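You operate a simulated robot arm through the tools that you are given. There is no shell and no other tool.

You run a simulated robot arm. Do the job below in one go: nothing can be reset, and whatever is moved stays where it is left.

TASK
A plug is loose: switch off, press it home, switch on and test.
Fine: the test has to pass.

It is judged by the outcome, as a careful person would: the job done as asked, and still so three seconds after it is handed in. It fails if anything else is knocked over, pushed out of place, dropped, spilled or broken.

THE ROBOT
A 6-joint arm with a two-finger gripper, fixed in place. Base frame: the origin is on the floor under the middle of its stand, x ahead of it, y to its left, z up; the work surface is at about z = 772. Readings come in mm, degrees, newtons and seconds.
It reaches about 1417 mm from its shoulder. Its first joint turns from -166.0 to 166.0 degrees. Payload 3.43 kg.
The TCP is the grasp point between the finger pads, 20 mm short of the fingertips. In the tool frame z runs along the fingers and y along their closing line. The gripper opens to 190 mm; its body begins 248 mm behind the TCP.
Orientation is told as [roll, pitch, yaw] about the base's x, y, z axes, in that order, counted from this pose: with the fingers straight down and closing along the base's y, the tool's x points along the base's -x, its y along +y and its z along -z.

THE INTERFACE
- The arm moves only by the tool play_rows. Its argument "series" is a list of rows, each an object of numbers (a shift or turn left out is 0, a gripper value left out holds the last): "tx", "ty", "tz": the shift along the tool's x, y, z in cm; "wx", "wy", "wz": the turn, a rotation vector about the tool's x, y, z in degrees; "gripper": the closure, from 0 (fully open) to 1 (shut). In form: [{"tx": .., "ty": .., "tz": .., "wx": .., "wy": .., "wz": .., "gripper": ..}, ...]. A call has 1 to 20 rows; each row is the pose to reach, as a shift and turn from the pose commanded when the call began, along the tool's axes at that moment. Each row takes 0.2 s and may step no farther than 50 mm and 8.6 degrees from the row before; otherwise, or with a gripper value out of range, the whole call is refused. Where a pose cannot be reached the arm comes as near as it can. A force on the tool above 90 N (or 10 N above the force at the start of the call, whichever is more), or a blocked arm, ends the call early, and 0.2 s more pass. The fingers move at their own pace (about 153 mm/s each) and stop on an object; they squeeze with about 27 N. The grip force told is the motor's: it shows also when the fingers shut on nothing. Time passes only in rows, and 0.2 s behind the last, so rows that repeat a pose let the fingers close. The reply holds the time, the measured pose of the TCP, the force on the tool along the base axes, the opening and the grip force, in the units named above and with some noise, with the torque about the TCP (base axes, N m) and any sound that the robot's microphone picked up, and new pictures: "views" is both (left out), scene, wrist or none.
- Cameras (640 x 400 px; columns grow to the right, rows downward): "scene" is fixed at [49.2, 500.4, 1536.3]; the picture's right is [-0.27, -0.96, 0.00], its down [-0.67, 0.19, -0.72] and it looks along [0.69, -0.19, -0.69] (base axes); focal length 370 px, centre (320, 200). "wrist" rides on the gripper at [70, -8, -288] in the tool frame; the picture's right is [0.12, 0.99, 0.00], its down [-0.96, 0.11, -0.25] and it looks along [-0.25, 0.03, 0.97] (tool axes); focal length 261 px, centre (320, 200). There is no depth. A picture from a camera that has moved, and an enlarged one, comes with that camera's place and axes in the base frame and with its lens.
- slide_trunk(by): moves the trunk up (or, below 0, down) by that many mm; the arm rides with it, the base frame stays. It gives what a move gives, with no picture.
- enlarge(camera, box): a new picture of the part [left, top, right, bottom] of that camera's present view, enlarged. The clock stands still meanwhile.
- job_done(): hands the job in; it is judged then, once.

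Places have to be worked out from the pictures, the camera data and where the tool is seen. Open the gripper and draw the arm clear of the work before you hand the job in, unless the task says otherwise.

The tools are called after ">>>" as name(argument=value, ...) on one line, values as JSON. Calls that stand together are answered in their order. play_rows: Moves the arm, as the interface text tells. Its arguments: {"type":"object","properties":{"series":{"type":"array"},"views":{"type":"string","enum":["both","scene","wrist","none"]}},"required":["series"]} The other tools are called the same way: slide_trunk (by) moves the trunk up or down; enlarge (camera, box) takes an enlarged picture of a part of a camera's view; job_done () hands the job in.

At the start:

```text
time_s: 0.0
tcp_pos: [562.9, 296.9, 1158.1]
tcp_rot: [0.1, 0.0, 0.0]
force: [-0.8, 0.4, -0.5]
torque: [-0.01, 0.0, 0.02]
grip_width: 189.8
grasp_force: 0.1
trunk travel left (down, up): [-225.0, 215.0]
```

scene: 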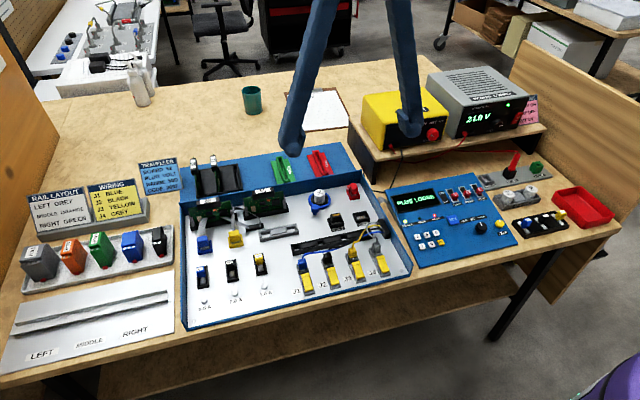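
wrist: 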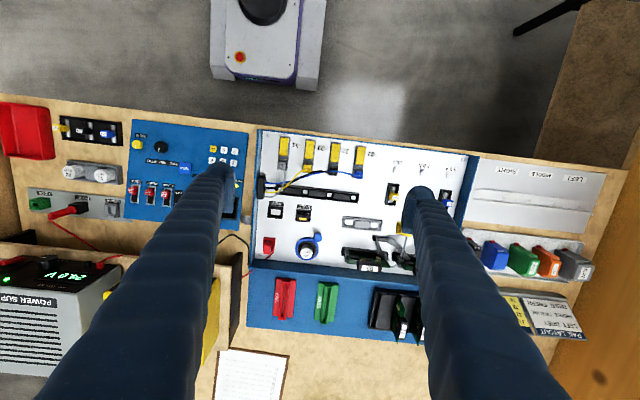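

I see a work bench with a test board, plugs J1–J4 on a box, switches and a tester showing what looks like "PLUG LOOSE". I'll enlarge parts of the pictures to read them.

>>> enlarge(camera="scene", box=[270, 210, 420, 305])

>>> enlarge(camera="scene", box=[380, 170, 530, 265])

>>> enlarge(camera="scene", box=[170, 140, 350, 250])

>>> enlarge(camera="scene", box=[10, 150, 190, 260])

>>> enlarge(camera="wrist", box=[240, 110, 480, 290])

>>> enlarge(camera="wrist", box=[0, 90, 260, 260])

```text
4.21 times, centred on (345, 258) of scene
camera zoom: at [49.2, 500.4, 1536.3], right [-0.27, -0.96, 0.0], down [-0.67, 0.19, -0.72], along [0.69, -0.19, -0.69], focal length 1559 px, centre (215, -42)
```

zoom: 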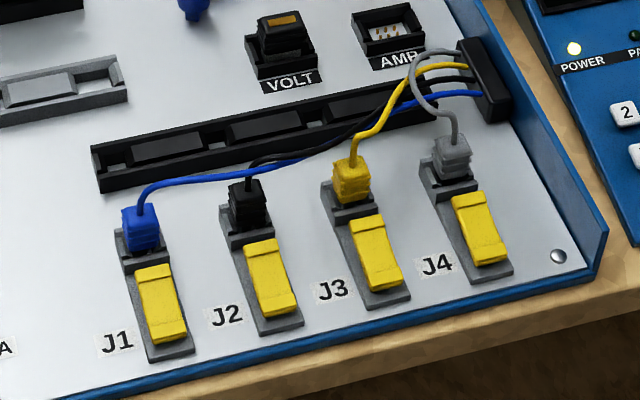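

```text
4.21 times, centred on (455, 218) of scene
camera zoom: at [49.2, 500.4, 1536.3], right [-0.27, -0.96, 0.0], down [-0.67, 0.19, -0.72], along [0.69, -0.19, -0.69], focal length 1559 px, centre (-248, 126)
```

zoom: 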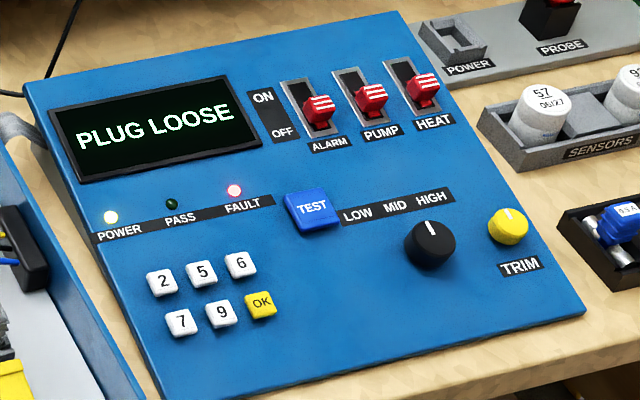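

```text
3.56 times, centred on (260, 195) of scene
camera zoom: at [49.2, 500.4, 1536.3], right [-0.27, -0.96, 0.0], down [-0.67, 0.19, -0.72], along [0.69, -0.19, -0.69], focal length 1317 px, centre (533, 218)
```

zoom: 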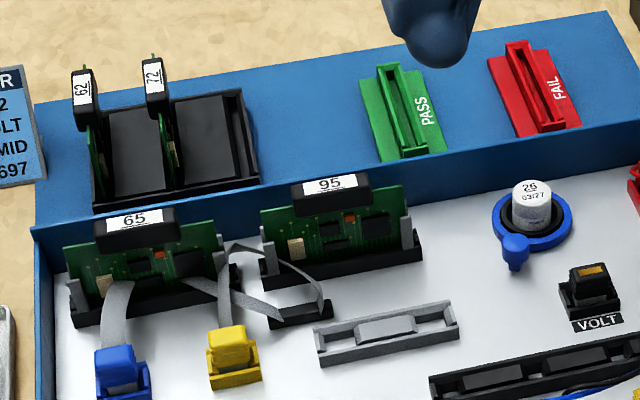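

```text
3.56 times, centred on (100, 205) of scene
camera zoom: at [49.2, 500.4, 1536.3], right [-0.27, -0.96, 0.0], down [-0.67, 0.19, -0.72], along [0.69, -0.19, -0.69], focal length 1317 px, centre (1102, 182)
```

zoom: 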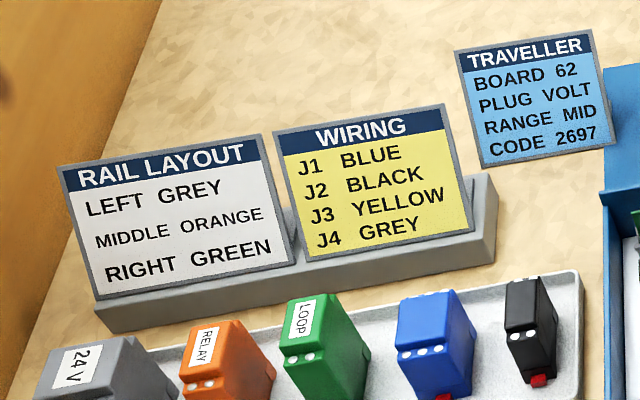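

```text
2.22 times, centred on (360, 200) of wrist
camera zoom: at [492.3, 288.1, 1444.5], right [-0.12, 0.99, 0.0], down [0.96, 0.11, 0.25], along [0.25, 0.03, -0.97], focal length 579 px, centre (231, 200)
```

zoom: 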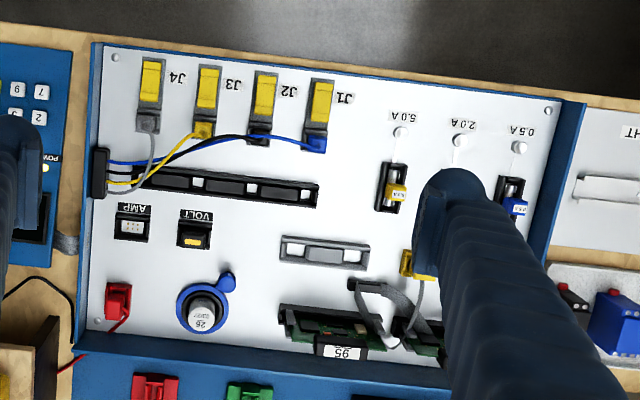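

```text
2.35 times, centred on (130, 175) of wrist
camera zoom: at [492.3, 288.1, 1444.5], right [-0.12, 0.99, 0.0], down [0.96, 0.11, 0.25], along [0.25, 0.03, -0.97], focal length 613 px, centre (767, 259)
```

zoom: 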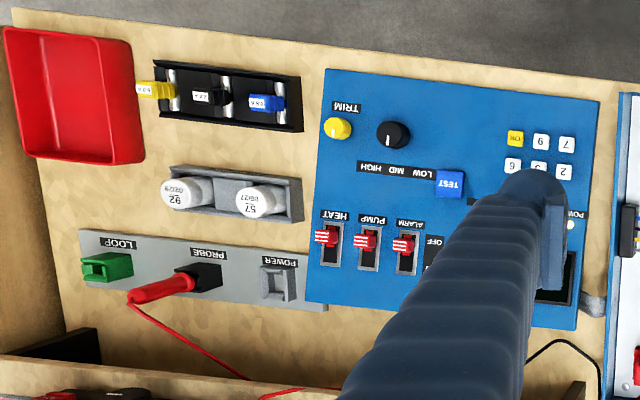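

The tester reads PLUG LOOSE with the FAULT lamp lit. Next I look at the power supplies to find the switch, and look over the plugs to find the loose one.

>>> enlarge(camera="scene", box=[350, 60, 550, 185])

>>> enlarge(camera="scene", box=[430, 65, 530, 130])

>>> enlarge(camera="scene", box=[185, 215, 305, 310])

>>> enlarge(camera="scene", box=[300, 175, 400, 240])

>>> enlarge(camera="scene", box=[460, 140, 620, 240])

>>> enlarge(camera="wrist", box=[0, 230, 260, 400])

>>> enlarge(camera="scene", box=[0, 220, 190, 340])

```text
3.20 times, centred on (450, 122) of scene
camera zoom: at [49.2, 500.4, 1536.3], right [-0.27, -0.96, 0.0], down [-0.67, 0.19, -0.72], along [0.69, -0.19, -0.69], focal length 1185 px, centre (-96, 448)
```

zoom: 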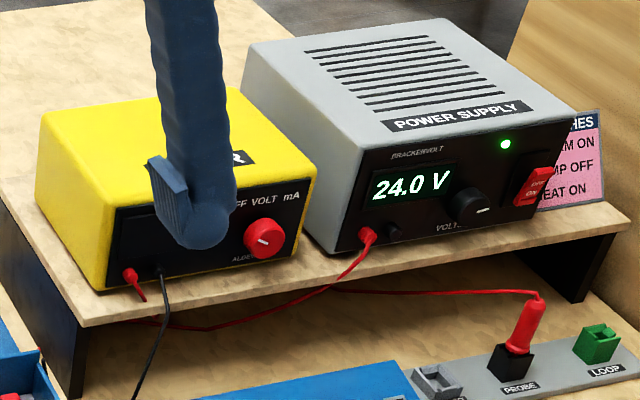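

```text
6.15 times, centred on (480, 98) of scene
camera zoom: at [49.2, 500.4, 1536.3], right [-0.27, -0.96, 0.0], down [-0.67, 0.19, -0.72], along [0.69, -0.19, -0.69], focal length 2279 px, centre (-665, 831)
```

zoom: 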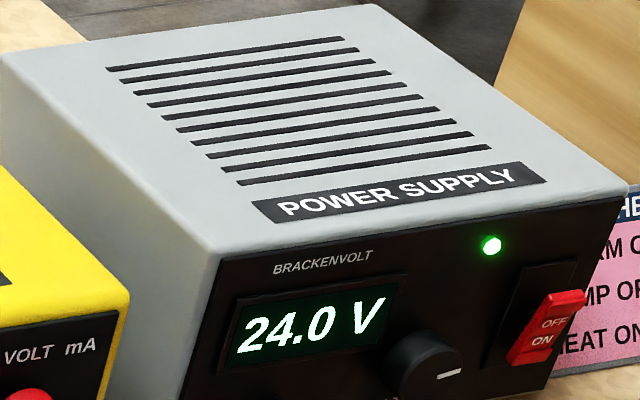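

```text
4.21 times, centred on (245, 262) of scene
camera zoom: at [49.2, 500.4, 1536.3], right [-0.27, -0.96, 0.0], down [-0.67, 0.19, -0.72], along [0.69, -0.19, -0.69], focal length 1559 px, centre (636, -63)
```

zoom: 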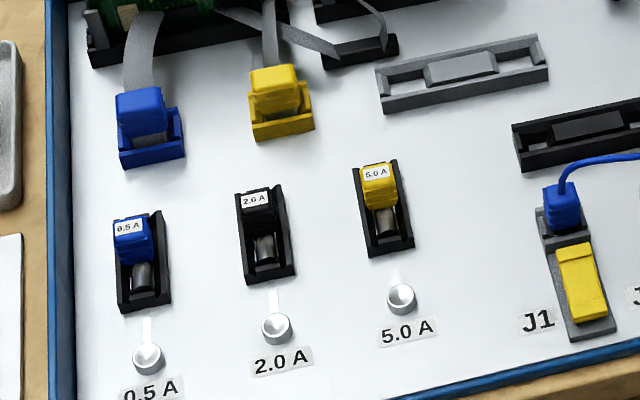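

```text
6.15 times, centred on (350, 208) of scene
camera zoom: at [49.2, 500.4, 1536.3], right [-0.27, -0.96, 0.0], down [-0.67, 0.19, -0.72], along [0.69, -0.19, -0.69], focal length 2279 px, centre (135, 154)
```

zoom: 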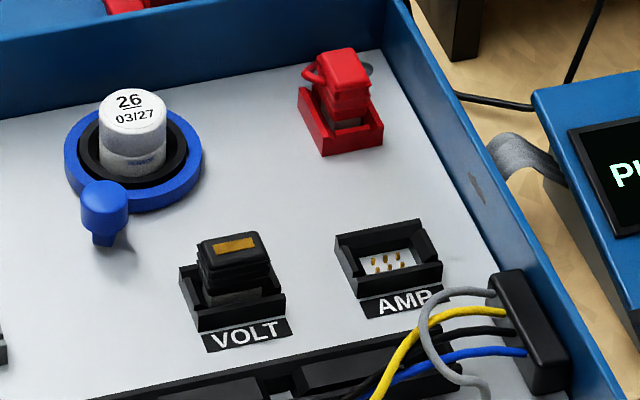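

```text
4.00 times, centred on (540, 190) of scene
camera zoom: at [49.2, 500.4, 1536.3], right [-0.27, -0.96, 0.0], down [-0.67, 0.19, -0.72], along [0.69, -0.19, -0.69], focal length 1481 px, centre (-560, 240)
```

zoom: 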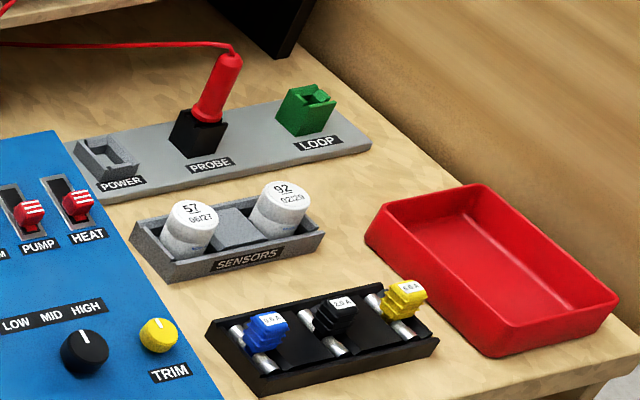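

```text
2.35 times, centred on (130, 315) of wrist
camera zoom: at [492.3, 288.1, 1444.5], right [-0.12, 0.99, 0.0], down [0.96, 0.11, 0.25], along [0.25, 0.03, -0.97], focal length 613 px, centre (767, -71)
```

zoom: 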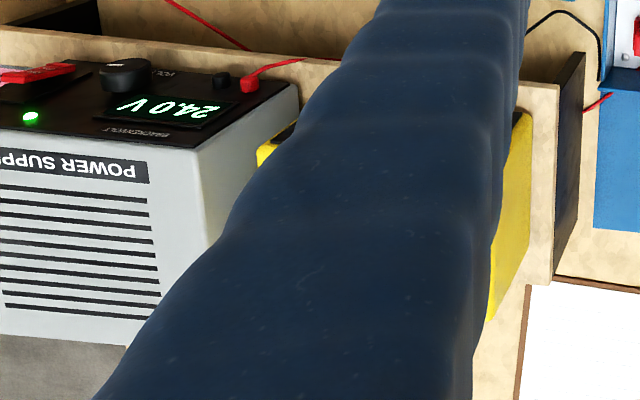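

```text
3.33 times, centred on (95, 280) of scene
camera zoom: at [49.2, 500.4, 1536.3], right [-0.27, -0.96, 0.0], down [-0.67, 0.19, -0.72], along [0.69, -0.19, -0.69], focal length 1234 px, centre (1070, -67)
```

zoom: 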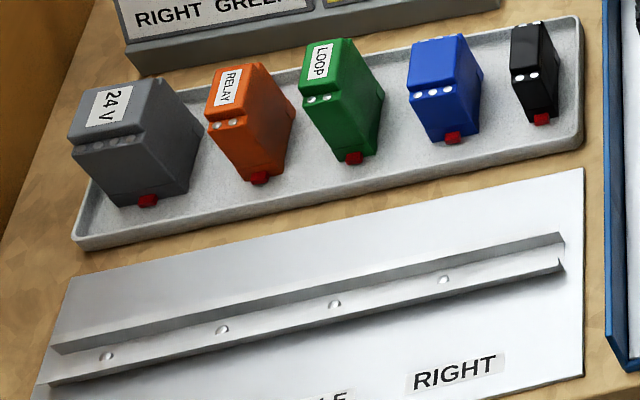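

The power supply has a red rocker (OFF at top, ON at bottom; lit lamp, so on) near about (844, -347, 930). I'll zoom far in on each candidate plug to find the loose one.

>>> enlarge(camera="scene", box=[290, 250, 330, 275])

>>> enlarge(camera="scene", box=[315, 245, 355, 270])

>>> enlarge(camera="scene", box=[335, 240, 375, 265])

>>> enlarge(camera="scene", box=[360, 235, 400, 260])

>>> enlarge(camera="scene", box=[190, 225, 250, 262])

>>> enlarge(camera="scene", box=[335, 178, 375, 203])

>>> enlarge(camera="scene", box=[320, 205, 370, 236])

>>> enlarge(camera="scene", box=[500, 95, 550, 126])

```text
16.00 times, centred on (310, 262) of scene
camera zoom: at [49.2, 500.4, 1536.3], right [-0.27, -0.96, 0.0], down [-0.67, 0.19, -0.72], along [0.69, -0.19, -0.69], focal length 5924 px, centre (480, -800)
```

zoom: 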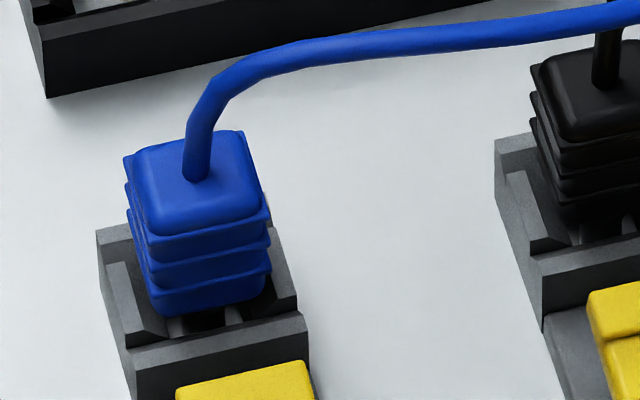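

```text
16.00 times, centred on (335, 258) of scene
camera zoom: at [49.2, 500.4, 1536.3], right [-0.27, -0.96, 0.0], down [-0.67, 0.19, -0.72], along [0.69, -0.19, -0.69], focal length 5924 px, centre (80, -720)
```

zoom: 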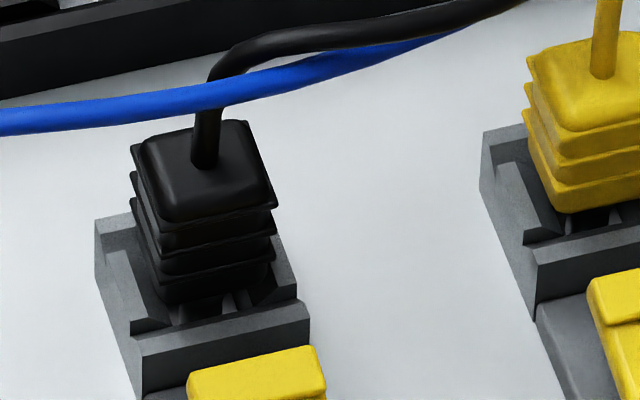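

```text
16.00 times, centred on (355, 252) of scene
camera zoom: at [49.2, 500.4, 1536.3], right [-0.27, -0.96, 0.0], down [-0.67, 0.19, -0.72], along [0.69, -0.19, -0.69], focal length 5924 px, centre (-240, -640)
```

zoom: 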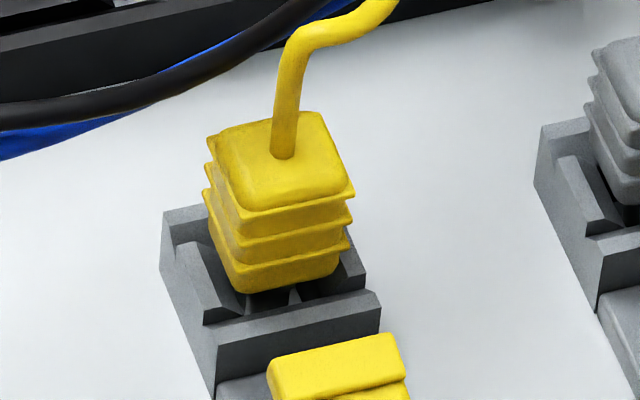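

```text
16.00 times, centred on (380, 248) of scene
camera zoom: at [49.2, 500.4, 1536.3], right [-0.27, -0.96, 0.0], down [-0.67, 0.19, -0.72], along [0.69, -0.19, -0.69], focal length 5924 px, centre (-640, -560)
```

zoom: 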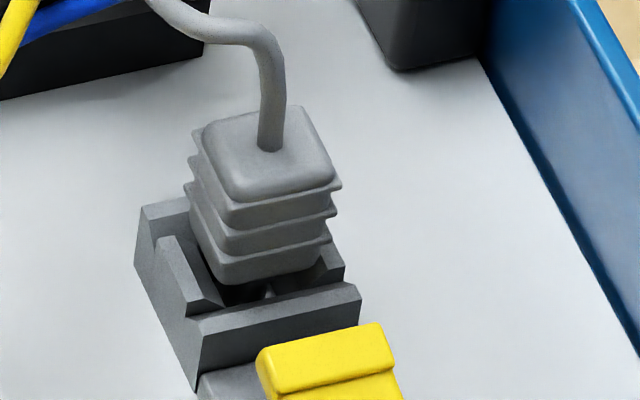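

```text
10.67 times, centred on (220, 244) of scene
camera zoom: at [49.2, 500.4, 1536.3], right [-0.27, -0.96, 0.0], down [-0.67, 0.19, -0.72], along [0.69, -0.19, -0.69], focal length 3950 px, centre (1387, -264)
```

zoom: 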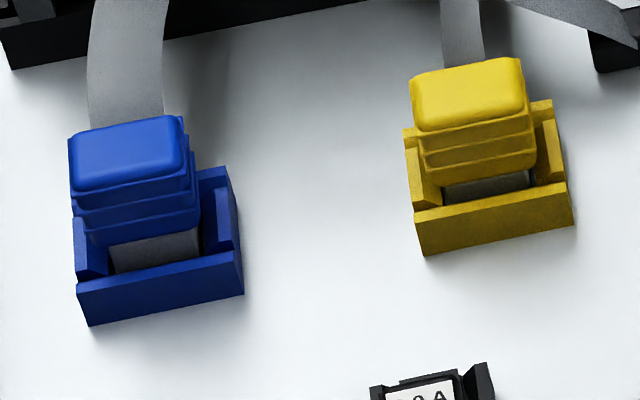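

```text
16.00 times, centred on (355, 190) of scene
camera zoom: at [49.2, 500.4, 1536.3], right [-0.27, -0.96, 0.0], down [-0.67, 0.19, -0.72], along [0.69, -0.19, -0.69], focal length 5924 px, centre (-240, 352)
```

zoom: 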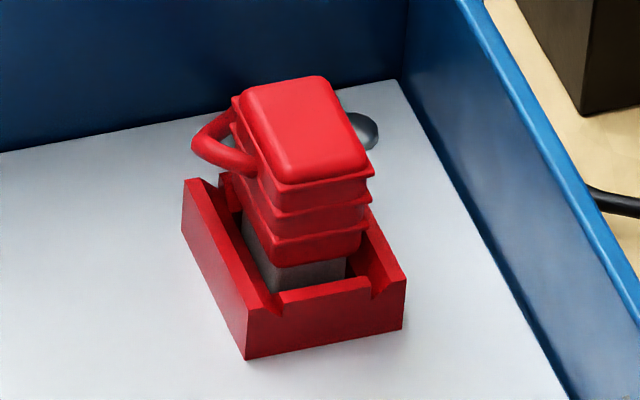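

```text
12.80 times, centred on (345, 220) of scene
camera zoom: at [49.2, 500.4, 1536.3], right [-0.27, -0.96, 0.0], down [-0.67, 0.19, -0.72], along [0.69, -0.19, -0.69], focal length 4740 px, centre (0, -62)
```

zoom: 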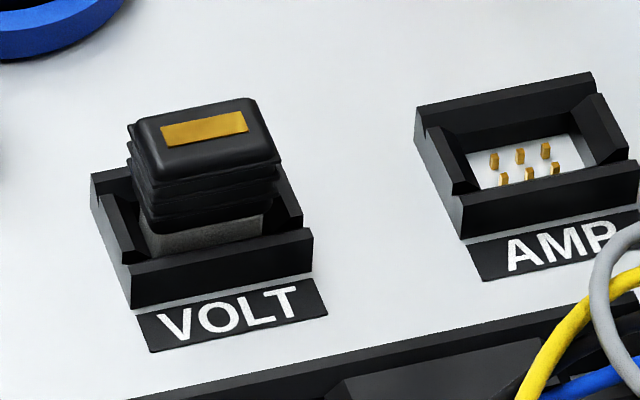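

```text
12.80 times, centred on (525, 110) of scene
camera zoom: at [49.2, 500.4, 1536.3], right [-0.27, -0.96, 0.0], down [-0.67, 0.19, -0.72], along [0.69, -0.19, -0.69], focal length 4740 px, centre (-2304, 1346)
```

zoom: 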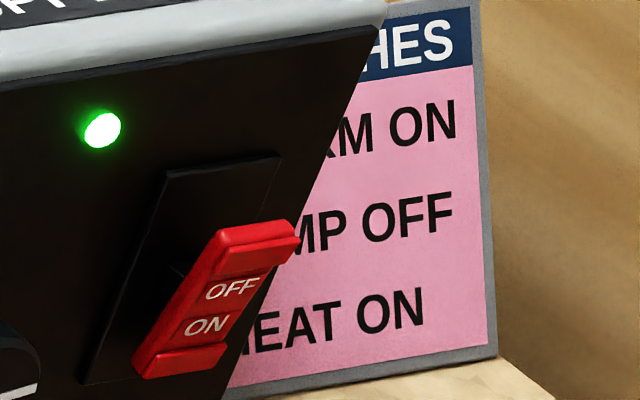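

The blue ribbon plug appears to show more of its grey body than its yellow neighbour, so it is a strong candidate, but I want a second viewpoint. I'll move the arm left at the same height to see the left part of the board from above.

>>> play_rows(series=[{"ty": 4, "tx": -1}, {"ty": 8, "tx": -2}, {"ty": 12, "tx": -3}, {"ty": 16, "tx": -4}, {"ty": 20, "tx": -5}, {"ty": 22, "tx": -6}], views="both")

```text
time_s: 1.4
tcp_pos: [622.6, 517.0, 1156.7]
tcp_rot: [0.0, 0.1, -0.1]
force: [0.5, -1.0, 0.0]
torque: [-0.01, 0.0, 0.02]
grip_width: 189.9
grasp_force: 0.0
trunk travel left (down, up): [-225.0, 215.0]
camera wrist: at [552.6, 508.3, 1444.7], right [-0.12, 0.99, 0.0], down [0.96, 0.11, 0.25], along [0.24, 0.03, -0.97], focal length 261 px, centre (320, 200)
```

scene: 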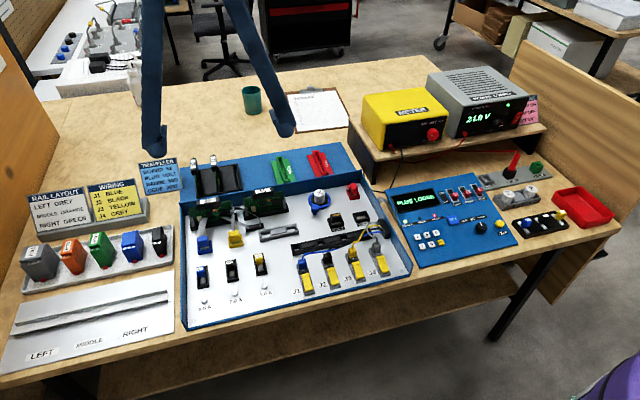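
wrist: 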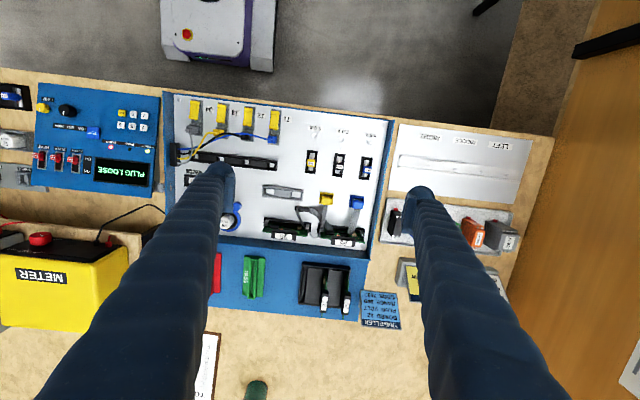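

The left half of the board is visible now between the fingers. I zoom in on the ribbon plugs and J plugs from above to triangulate their heights.

>>> enlarge(camera="wrist", box=[300, 180, 380, 230])

>>> enlarge(camera="wrist", box=[230, 90, 390, 190])

>>> enlarge(camera="wrist", box=[170, 90, 290, 165])

>>> enlarge(camera="scene", box=[180, 180, 300, 255])

>>> enlarge(camera="scene", box=[195, 225, 225, 244])

```text
8.00 times, centred on (340, 205) of wrist
camera zoom: at [552.6, 508.3, 1444.7], right [-0.12, 0.99, 0.0], down [0.96, 0.11, 0.25], along [0.24, 0.03, -0.97], focal length 2085 px, centre (160, 160)
```

zoom: 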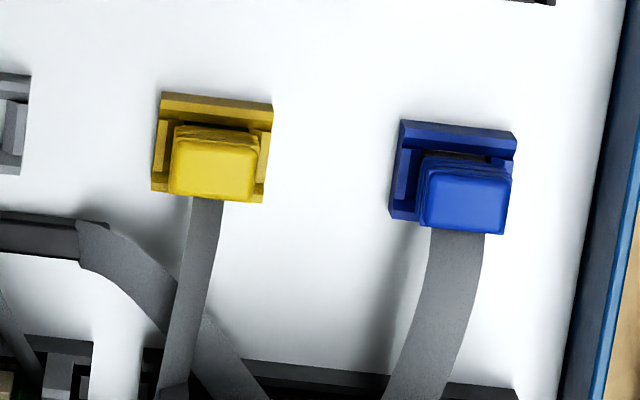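

```text
4.00 times, centred on (310, 140) of wrist
camera zoom: at [552.6, 508.3, 1444.7], right [-0.12, 0.99, 0.0], down [0.96, 0.11, 0.25], along [0.24, 0.03, -0.97], focal length 1043 px, centre (360, 440)
```

zoom: 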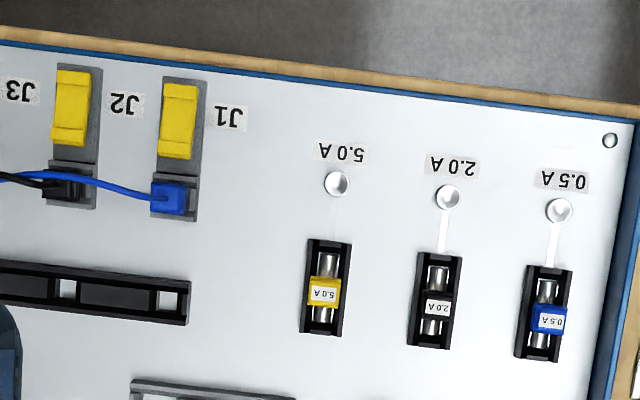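

```text
5.33 times, centred on (230, 128) of wrist
camera zoom: at [552.6, 508.3, 1444.7], right [-0.12, 0.99, 0.0], down [0.96, 0.11, 0.25], along [0.24, 0.03, -0.97], focal length 1390 px, centre (800, 587)
```

zoom: 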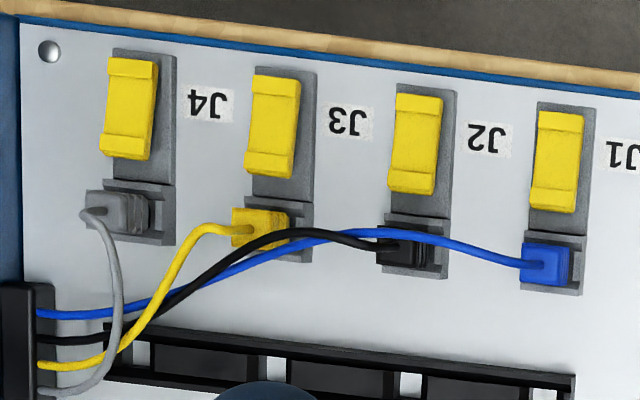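

```text
5.33 times, centred on (240, 218) of scene
camera zoom: at [49.2, 500.4, 1536.3], right [-0.27, -0.96, 0.0], down [-0.67, 0.19, -0.72], along [0.69, -0.19, -0.69], focal length 1975 px, centre (747, 107)
```

zoom: 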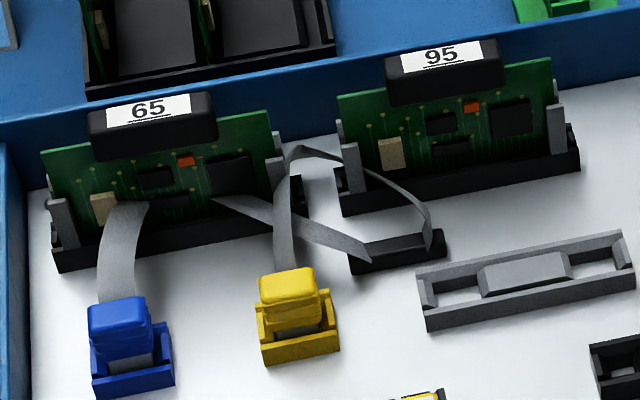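

```text
16.00 times, centred on (210, 234) of scene
camera zoom: at [49.2, 500.4, 1536.3], right [-0.27, -0.96, 0.0], down [-0.67, 0.19, -0.72], along [0.69, -0.19, -0.69], focal length 5924 px, centre (2080, -352)
```

zoom: 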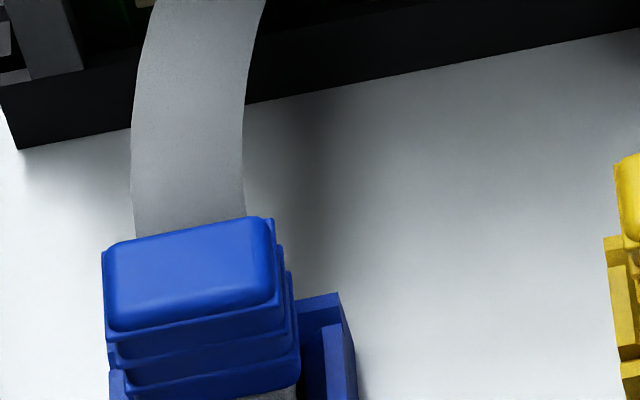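

The blue ribbon plug sits visibly higher and askew relative to its yellow twin, while J1–J4 all sit alike, so blue is the loose one (about x 705, y 590). First the power: I close the gripper and move right, high above everything, to look at the supply's rocker.

>>> play_rows(series=[{"ty": -4.8, "gripper": 1}, {"ty": -9.6}, {"ty": -14.4}, {"ty": -19.2}, {"ty": -24}, {"ty": -28.8}, {"ty": -33.6}, {"ty": -38.4}, {"ty": -43.2}, {"ty": -48}, {"ty": -52.8}, {"ty": -57.6}, {"ty": -62.4}, {"ty": -67.2}, {"ty": -72, "tx": -1}, {"ty": -76, "tx": -2}], views="both")

```text
time_s: 4.8
tcp_pos: [642.1, -245.0, 1158.0]
tcp_rot: [0.0, 0.1, 0.0]
force: [-0.1, 0.4, 0.1]
torque: [0.06, 0.01, -0.01]
grip_width: 0.0
grasp_force: 27.2
trunk travel left (down, up): [-225.0, 215.0]
camera wrist: at [571.9, -254.9, 1445.1], right [-0.12, 0.99, 0.0], down [0.96, 0.11, 0.25], along [0.24, 0.03, -0.97], focal length 261 px, centre (320, 200)
```

scene: 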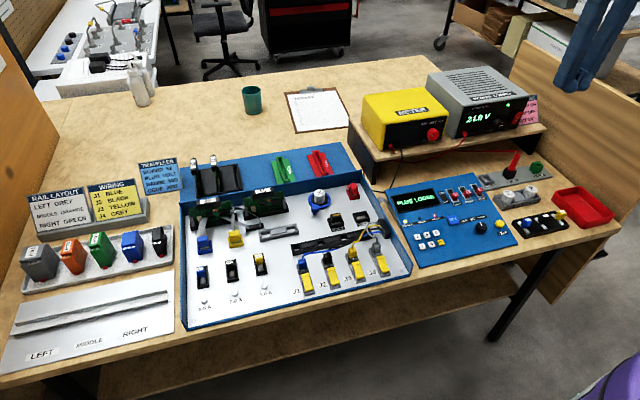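
wrist: 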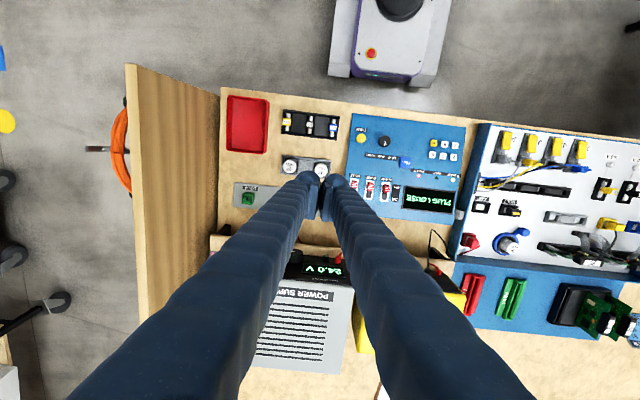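

The closed fingers hide the rocker in this view. I'll tilt the fingers forward by 45 degrees and come nearer, stopping about 150 mm short of the rocker, so the camera looks at the supply's front panel.

>>> play_rows(series=[{"tx": -1.2, "ty": -1.3, "tz": 1.5, "wy": -5.6}, {"tx": -2.4, "ty": -2.6, "tz": 3.0, "wy": -11.2}, {"tx": -3.6, "ty": -3.9, "tz": 4.5, "wy": -16.8}, {"tx": -4.8, "ty": -5.1, "tz": 6.1, "wy": -22.4}, {"tx": -6.0, "ty": -6.4, "tz": 7.6, "wy": -28}, {"tx": -7.2, "ty": -7.7, "tz": 9.1, "wy": -33.6}, {"tx": -8.4, "ty": -9.0, "tz": 10.7, "wy": -39.2}, {"tx": -9.6, "ty": -10.2, "tz": 12.2, "wy": -45}], views="both")

```text
time_s: 6.6
tcp_pos: [736.0, -340.8, 1033.6]
tcp_rot: [0.1, -44.5, 1.0]
force: [2.1, -4.3, 1.8]
torque: [0.57, 0.43, 0.54]
grip_width: 0.1
grasp_force: 26.8
trunk travel left (down, up): [-225.0, 215.0]
camera wrist: at [484.1, -354.1, 1188.8], right [-0.1, 0.99, -0.08], down [0.51, 0.12, 0.85], along [0.85, 0.05, -0.52], focal length 261 px, centre (320, 200)
```

scene: 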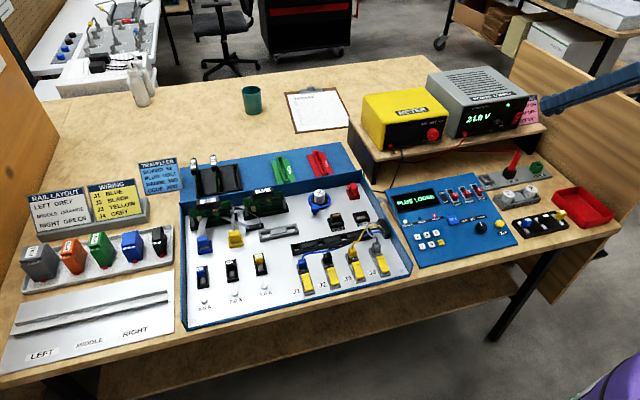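
wrist: 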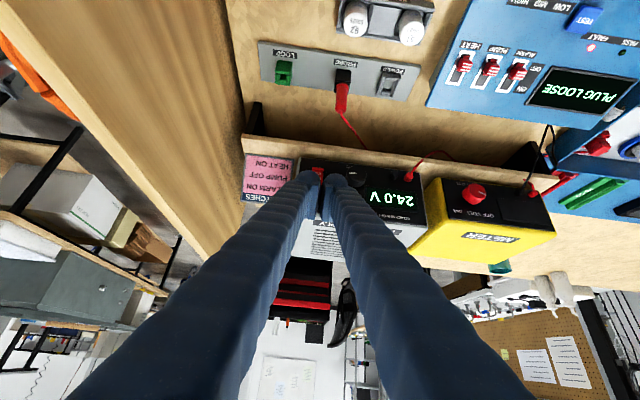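

The pose shows a few mm of lag and a small force, so I'll hold still one row to see if it settles, then zoom on the rocker.

>>> play_rows(series=[{"tx": 0}, {"tx": 0}], views="none")

>>> enlarge(camera="wrist", box=[240, 140, 440, 265])

>>> enlarge(camera="wrist", box=[280, 150, 360, 200])

>>> enlarge(camera="scene", box=[480, 50, 640, 150])

```text
time_s: 7.2
tcp_pos: [738.7, -346.6, 1036.7]
tcp_rot: [0.0, -45.0, -0.1]
force: [0.7, 0.9, -0.3]
torque: [0.02, 0.01, 0.02]
grip_width: 0.0
grasp_force: 27.1
trunk travel left (down, up): [-225.0, 215.0]
```

```text
3.20 times, centred on (340, 202) of wrist
camera zoom: at [484.9, -354.5, 1189.6], right [-0.08, 0.99, -0.08], down [0.51, 0.11, 0.85], along [0.86, 0.03, -0.51], focal length 834 px, centre (256, 192)
```

zoom: 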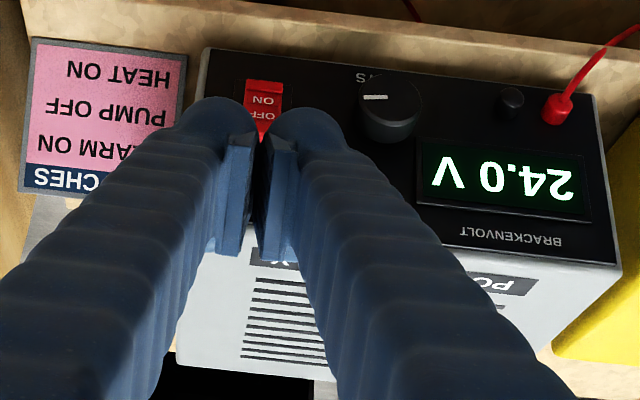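

```text
8.00 times, centred on (320, 175) of wrist
camera zoom: at [484.9, -354.5, 1189.6], right [-0.08, 0.99, -0.08], down [0.51, 0.11, 0.85], along [0.86, 0.03, -0.51], focal length 2085 px, centre (320, 400)
```

zoom: 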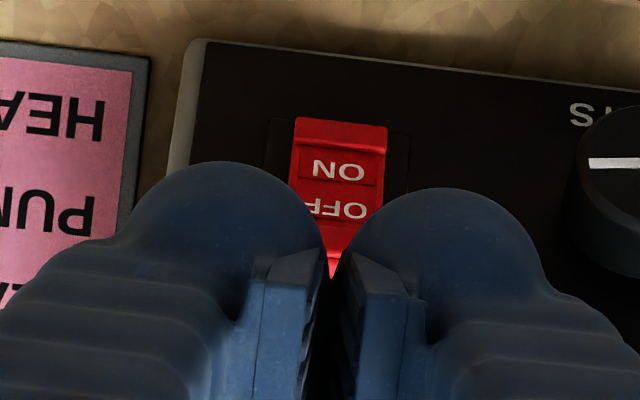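

```text
4.00 times, centred on (560, 100) of scene
camera zoom: at [49.2, 500.4, 1536.3], right [-0.27, -0.96, 0.0], down [-0.67, 0.19, -0.72], along [0.69, -0.19, -0.69], focal length 1481 px, centre (-640, 600)
```

zoom: 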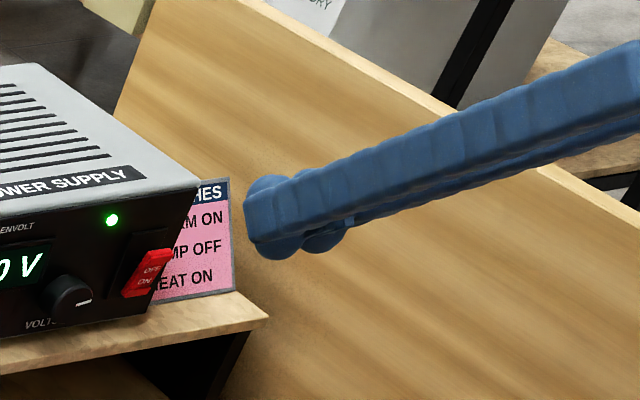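

It settled with no contact: that was only lag. I place the rocker's OFF text at about (832, -343, 938) and ON at (835, -343, 926), with the panel facing straight along -x. I'll look closely at the fingertip shape to choose how to press with a single finger.

>>> enlarge(camera="scene", box=[536, 90, 600, 130])

>>> enlarge(camera="scene", box=[490, 85, 570, 135])

```text
10.00 times, centred on (568, 110) of scene
camera zoom: at [49.2, 500.4, 1536.3], right [-0.27, -0.96, 0.0], down [-0.67, 0.19, -0.72], along [0.69, -0.19, -0.69], focal length 3703 px, centre (-2160, 1100)
```

zoom: 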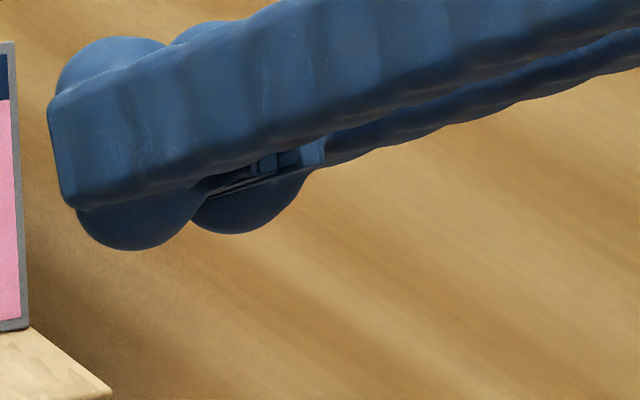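

```text
8.00 times, centred on (530, 110) of scene
camera zoom: at [49.2, 500.4, 1536.3], right [-0.27, -0.96, 0.0], down [-0.67, 0.19, -0.72], along [0.69, -0.19, -0.69], focal length 2962 px, centre (-1360, 920)
```

zoom: 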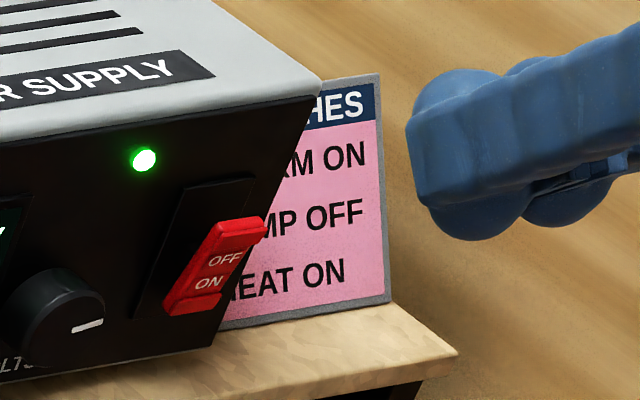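

The fingertip profile is a bar with rounded side lobes; with the fingers shut and centred on the rocker, both lobes bear on its upper half and nothing else. I'll approach to about 17 mm short of the rocker's top half (TCP about 785, -343, 940).

>>> play_rows(series=[{"tx": 0.9, "ty": 0.1, "tz": 2.5}, {"tx": 1.8, "ty": 0.2, "tz": 5.0}, {"tx": 2.7, "ty": 0.3, "tz": 7.6}, {"tx": 3.56, "ty": 0.36, "tz": 10.1}, {"tx": 3.56, "ty": 0.36, "tz": 10.1}], views="both")

>>> enlarge(camera="scene", box=[490, 85, 570, 135])

>>> enlarge(camera="wrist", box=[280, 150, 360, 200])

```text
time_s: 8.4
tcp_pos: [784.6, -341.9, 939.9]
tcp_rot: [0.0, -45.0, -0.2]
force: [-0.4, -0.7, 0.6]
torque: [0.01, -0.02, 0.0]
grip_width: 0.0
grasp_force: 26.4
trunk travel left (down, up): [-225.0, 215.0]
camera wrist: at [531.1, -351.4, 1092.9], right [-0.08, 0.99, -0.08], down [0.51, 0.11, 0.85], along [0.86, 0.03, -0.51], focal length 261 px, centre (320, 200)
```

scene: 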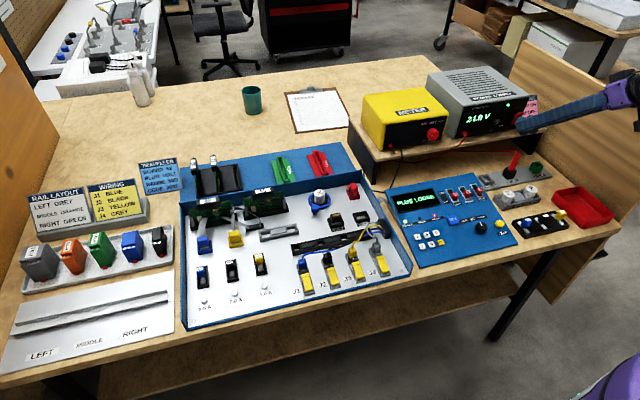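
wrist: 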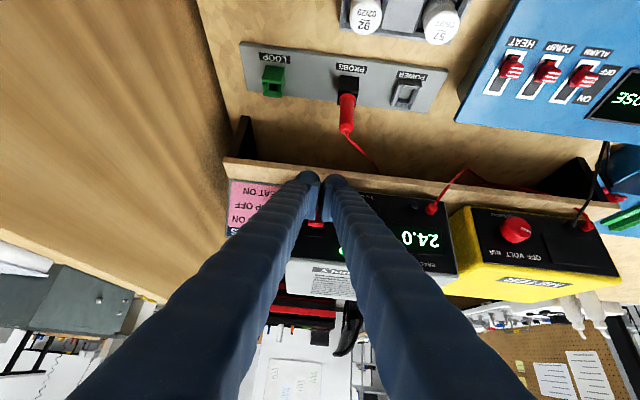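

```text
8.00 times, centred on (530, 110) of scene
camera zoom: at [49.2, 500.4, 1536.3], right [-0.27, -0.96, 0.0], down [-0.67, 0.19, -0.72], along [0.69, -0.19, -0.69], focal length 2962 px, centre (-1360, 920)
```

zoom: 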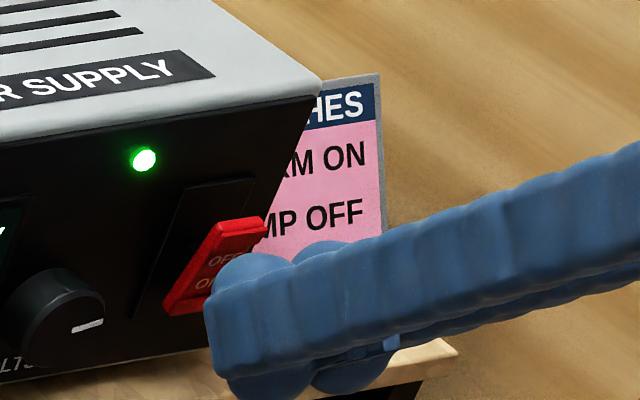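

```text
8.00 times, centred on (320, 175) of wrist
camera zoom: at [531.1, -351.4, 1092.9], right [-0.08, 0.99, -0.08], down [0.51, 0.11, 0.85], along [0.86, 0.03, -0.51], focal length 2085 px, centre (320, 400)
```

zoom: 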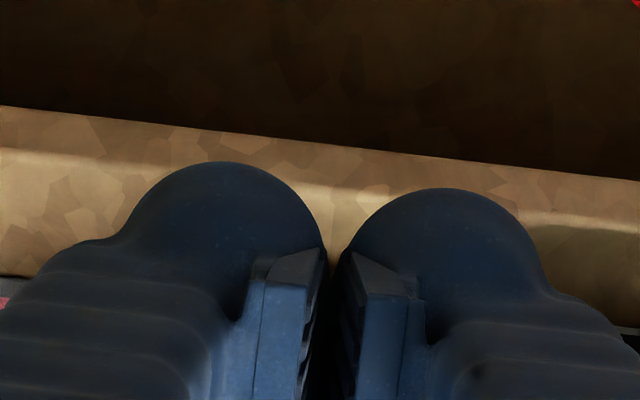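

The tips are lined up with the rocker's top half. I'll advance straight along +x by 16 mm, watching the force.

>>> play_rows(series=[{"tx": -0.354, "tz": 0.354}, {"tx": -0.707, "tz": 0.707}, {"tx": -0.99, "tz": 0.99}, {"tx": -1.13, "tz": 1.13}], views="scene")

>>> enlarge(camera="scene", box=[490, 85, 570, 135])

```text
time_s: 9.4
tcp_pos: [801.1, -341.5, 940.2]
tcp_rot: [0.0, -44.8, 0.0]
force: [-0.7, 0.1, 0.0]
torque: [0.01, 0.07, 0.0]
grip_width: 0.1
grasp_force: 27.0
trunk travel left (down, up): [-225.0, 215.0]
```

scene: 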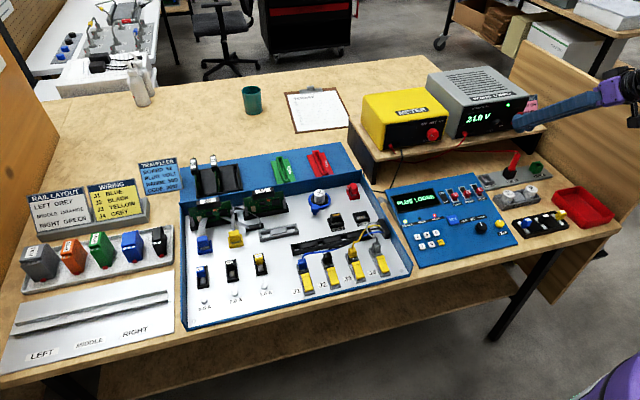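

```text
8.00 times, centred on (530, 110) of scene
camera zoom: at [49.2, 500.4, 1536.3], right [-0.27, -0.96, 0.0], down [-0.67, 0.19, -0.72], along [0.69, -0.19, -0.69], focal length 2962 px, centre (-1360, 920)
```

zoom: 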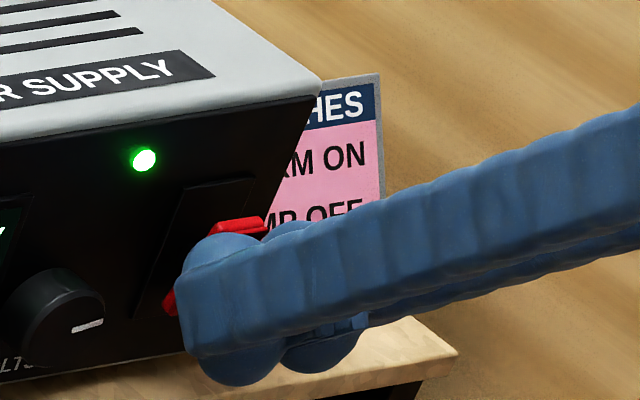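

Nearly touching, with no force yet. I'll raise 3 mm to bear higher on the OFF half and then press forward in small steps.

>>> play_rows(series=[{"tx": -0.212, "tz": -0.212}, {"tx": -0.353, "tz": -0.071}, {"tx": -0.495, "tz": 0.071}, {"tx": -0.566, "tz": 0.141}], views="none")

>>> enlarge(camera="scene", box=[490, 85, 570, 135])

```text
time_s: 10.4
tcp_pos: [805.6, -341.7, 941.6]
tcp_rot: [-0.1, -44.9, -0.1]
force: [-0.9, -0.3, 0.5]
torque: [-0.05, 0.02, 0.0]
grip_width: 0.0
grasp_force: 27.1
trunk travel left (down, up): [-225.0, 215.0]
```

```text
8.00 times, centred on (530, 110) of scene
camera zoom: at [49.2, 500.4, 1536.3], right [-0.27, -0.96, 0.0], down [-0.67, 0.19, -0.72], along [0.69, -0.19, -0.69], focal length 2962 px, centre (-1360, 920)
```

zoom: 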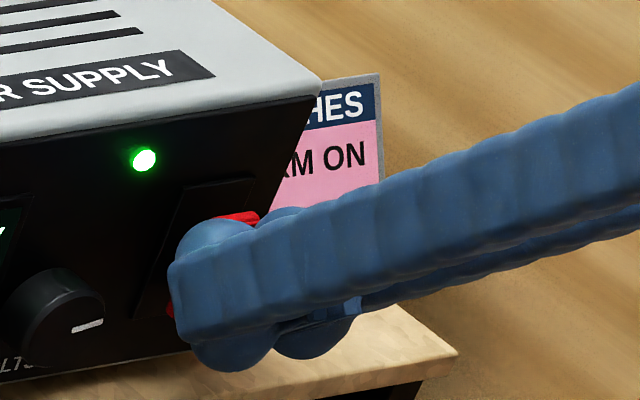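

No noticeable force so far at x 805.6. I continue in 1.5 mm steps.

>>> play_rows(series=[{"tx": -0.106, "tz": 0.106}, {"tx": -0.212, "tz": 0.212}, {"tx": -0.283, "tz": 0.283}], views="none")

>>> enlarge(camera="scene", box=[490, 85, 570, 135])

```text
time_s: 11.2
tcp_pos: [809.8, -341.1, 943.6]
tcp_rot: [0.0, -45.0, 0.0]
force: [-0.7, 0.3, 0.9]
torque: [0.01, -0.01, -0.01]
grip_width: 0.2
grasp_force: 26.7
trunk travel left (down, up): [-225.0, 215.0]
```

```text
8.00 times, centred on (530, 110) of scene
camera zoom: at [49.2, 500.4, 1536.3], right [-0.27, -0.96, 0.0], down [-0.67, 0.19, -0.72], along [0.69, -0.19, -0.69], focal length 2962 px, centre (-1360, 920)
```

zoom: 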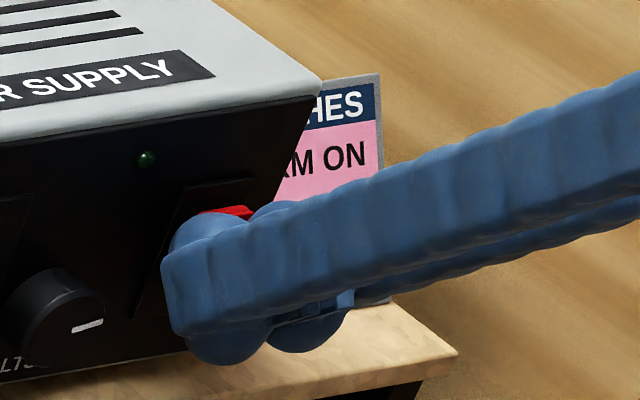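

The green lamp went out: the supply is off. I back away along -x and check the rocker stays at OFF and the displays are dark.

>>> play_rows(series=[{"tx": 0.7, "tz": -0.7}, {"tx": 2.0, "tz": -2.0}, {"tx": 3.5, "tz": -3.5}, {"tx": 3.5, "tz": -6}, {"tx": 3.5, "tz": -10}], views="scene")

>>> enlarge(camera="scene", box=[470, 80, 550, 130])

>>> enlarge(camera="scene", box=[380, 170, 530, 265])

```text
time_s: 12.4
tcp_pos: [712.1, -341.0, 991.6]
tcp_rot: [0.0, -45.0, 0.0]
force: [-1.3, -0.1, -0.2]
torque: [0.0, 0.02, 0.0]
grip_width: 0.2
grasp_force: 26.3
trunk travel left (down, up): [-225.0, 215.0]
```

scene: 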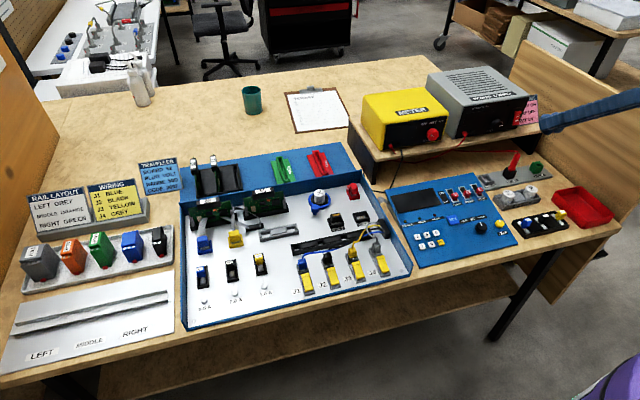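

```text
8.00 times, centred on (510, 105) of scene
camera zoom: at [49.2, 500.4, 1536.3], right [-0.27, -0.96, 0.0], down [-0.67, 0.19, -0.72], along [0.69, -0.19, -0.69], focal length 2962 px, centre (-1200, 960)
```

zoom: 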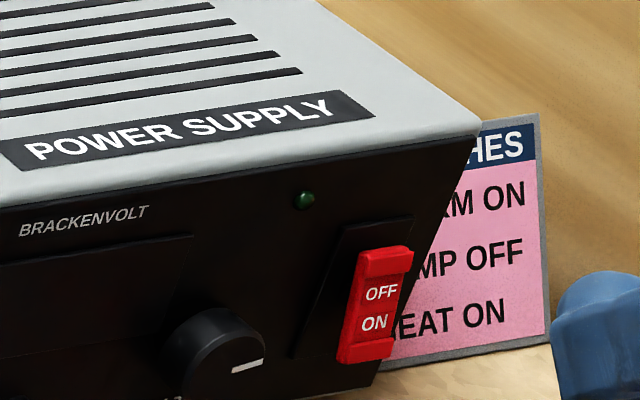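

```text
4.21 times, centred on (455, 218) of scene
camera zoom: at [49.2, 500.4, 1536.3], right [-0.27, -0.96, 0.0], down [-0.67, 0.19, -0.72], along [0.69, -0.19, -0.69], focal length 1559 px, centre (-248, 126)
```

zoom: 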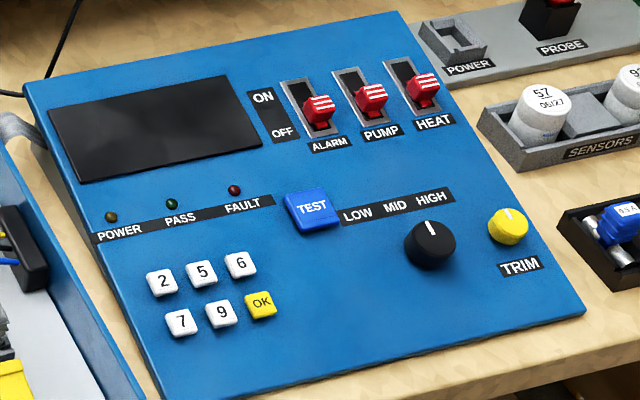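

Power is off: supply and tester are dark and the rocker rests at OFF. Now I straighten the tool up while lifting away, then travel high over the bench to the blue ribbon plug, which I place at about (714, 625, top z 812).

>>> play_rows(series=[{"tx": -0.94, "ty": 1.14, "tz": -2.03, "wy": 5.6}, {"tx": -1.88, "ty": 2.28, "tz": -4.06, "wy": 11.2}, {"tx": -2.8, "ty": 3.4, "tz": -6.1, "wy": 16.8}, {"tx": -3.75, "ty": 4.55, "tz": -8.1, "wy": 22.4}, {"tx": -4.7, "ty": 5.7, "tz": -10.2, "wy": 28}, {"tx": -5.6, "ty": 6.8, "tz": -12.2, "wy": 33.6}, {"tx": -6.6, "ty": 8.0, "tz": -14.2, "wy": 39.2}, {"tx": -7.5, "ty": 9.1, "tz": -16.26, "wy": 45}, {"tx": -7.5, "ty": 9.1, "tz": -16.26, "wy": 45}], views="none")

```text
time_s: 14.4
tcp_pos: [653.6, -250.9, 1156.1]
tcp_rot: [-0.1, 0.1, -0.1]
force: [0.5, -0.2, -0.1]
torque: [-0.06, 0.02, 0.03]
grip_width: 0.0
grasp_force: 26.9
trunk travel left (down, up): [-225.0, 215.0]
```

The tool is vertical again at (654, -251, 1156). I now travel left at this height towards y about 590.

>>> play_rows(series=[{"ty": 4.8}, {"ty": 9.6}, {"ty": 14.4}, {"ty": 19.2}, {"ty": 24}, {"ty": 28.8}, {"ty": 33.6}, {"ty": 38.4}, {"ty": 43.2}, {"ty": 48}, {"ty": 52.8}, {"ty": 57.6}, {"ty": 62.4}, {"ty": 67.2}, {"ty": 72}, {"ty": 76.8}, {"ty": 81}, {"ty": 84}, {"ty": 84}], views="wrist")

```text
time_s: 18.4
tcp_pos: [652.2, 590.7, 1157.3]
tcp_rot: [0.0, 0.0, -0.2]
force: [0.2, 0.1, -0.1]
torque: [-0.06, 0.01, 0.05]
grip_width: 0.1
grasp_force: 27.2
trunk travel left (down, up): [-225.0, 215.0]
camera wrist: at [581.5, 581.7, 1443.4], right [-0.12, 0.99, 0.0], down [0.96, 0.11, 0.25], along [0.25, 0.03, -0.97], focal length 261 px, centre (320, 200)
```

wrist: 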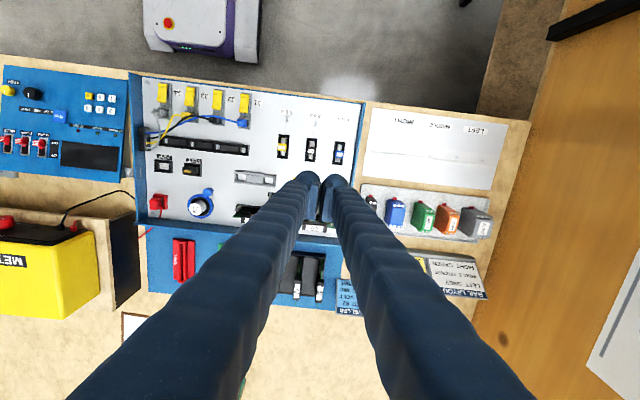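

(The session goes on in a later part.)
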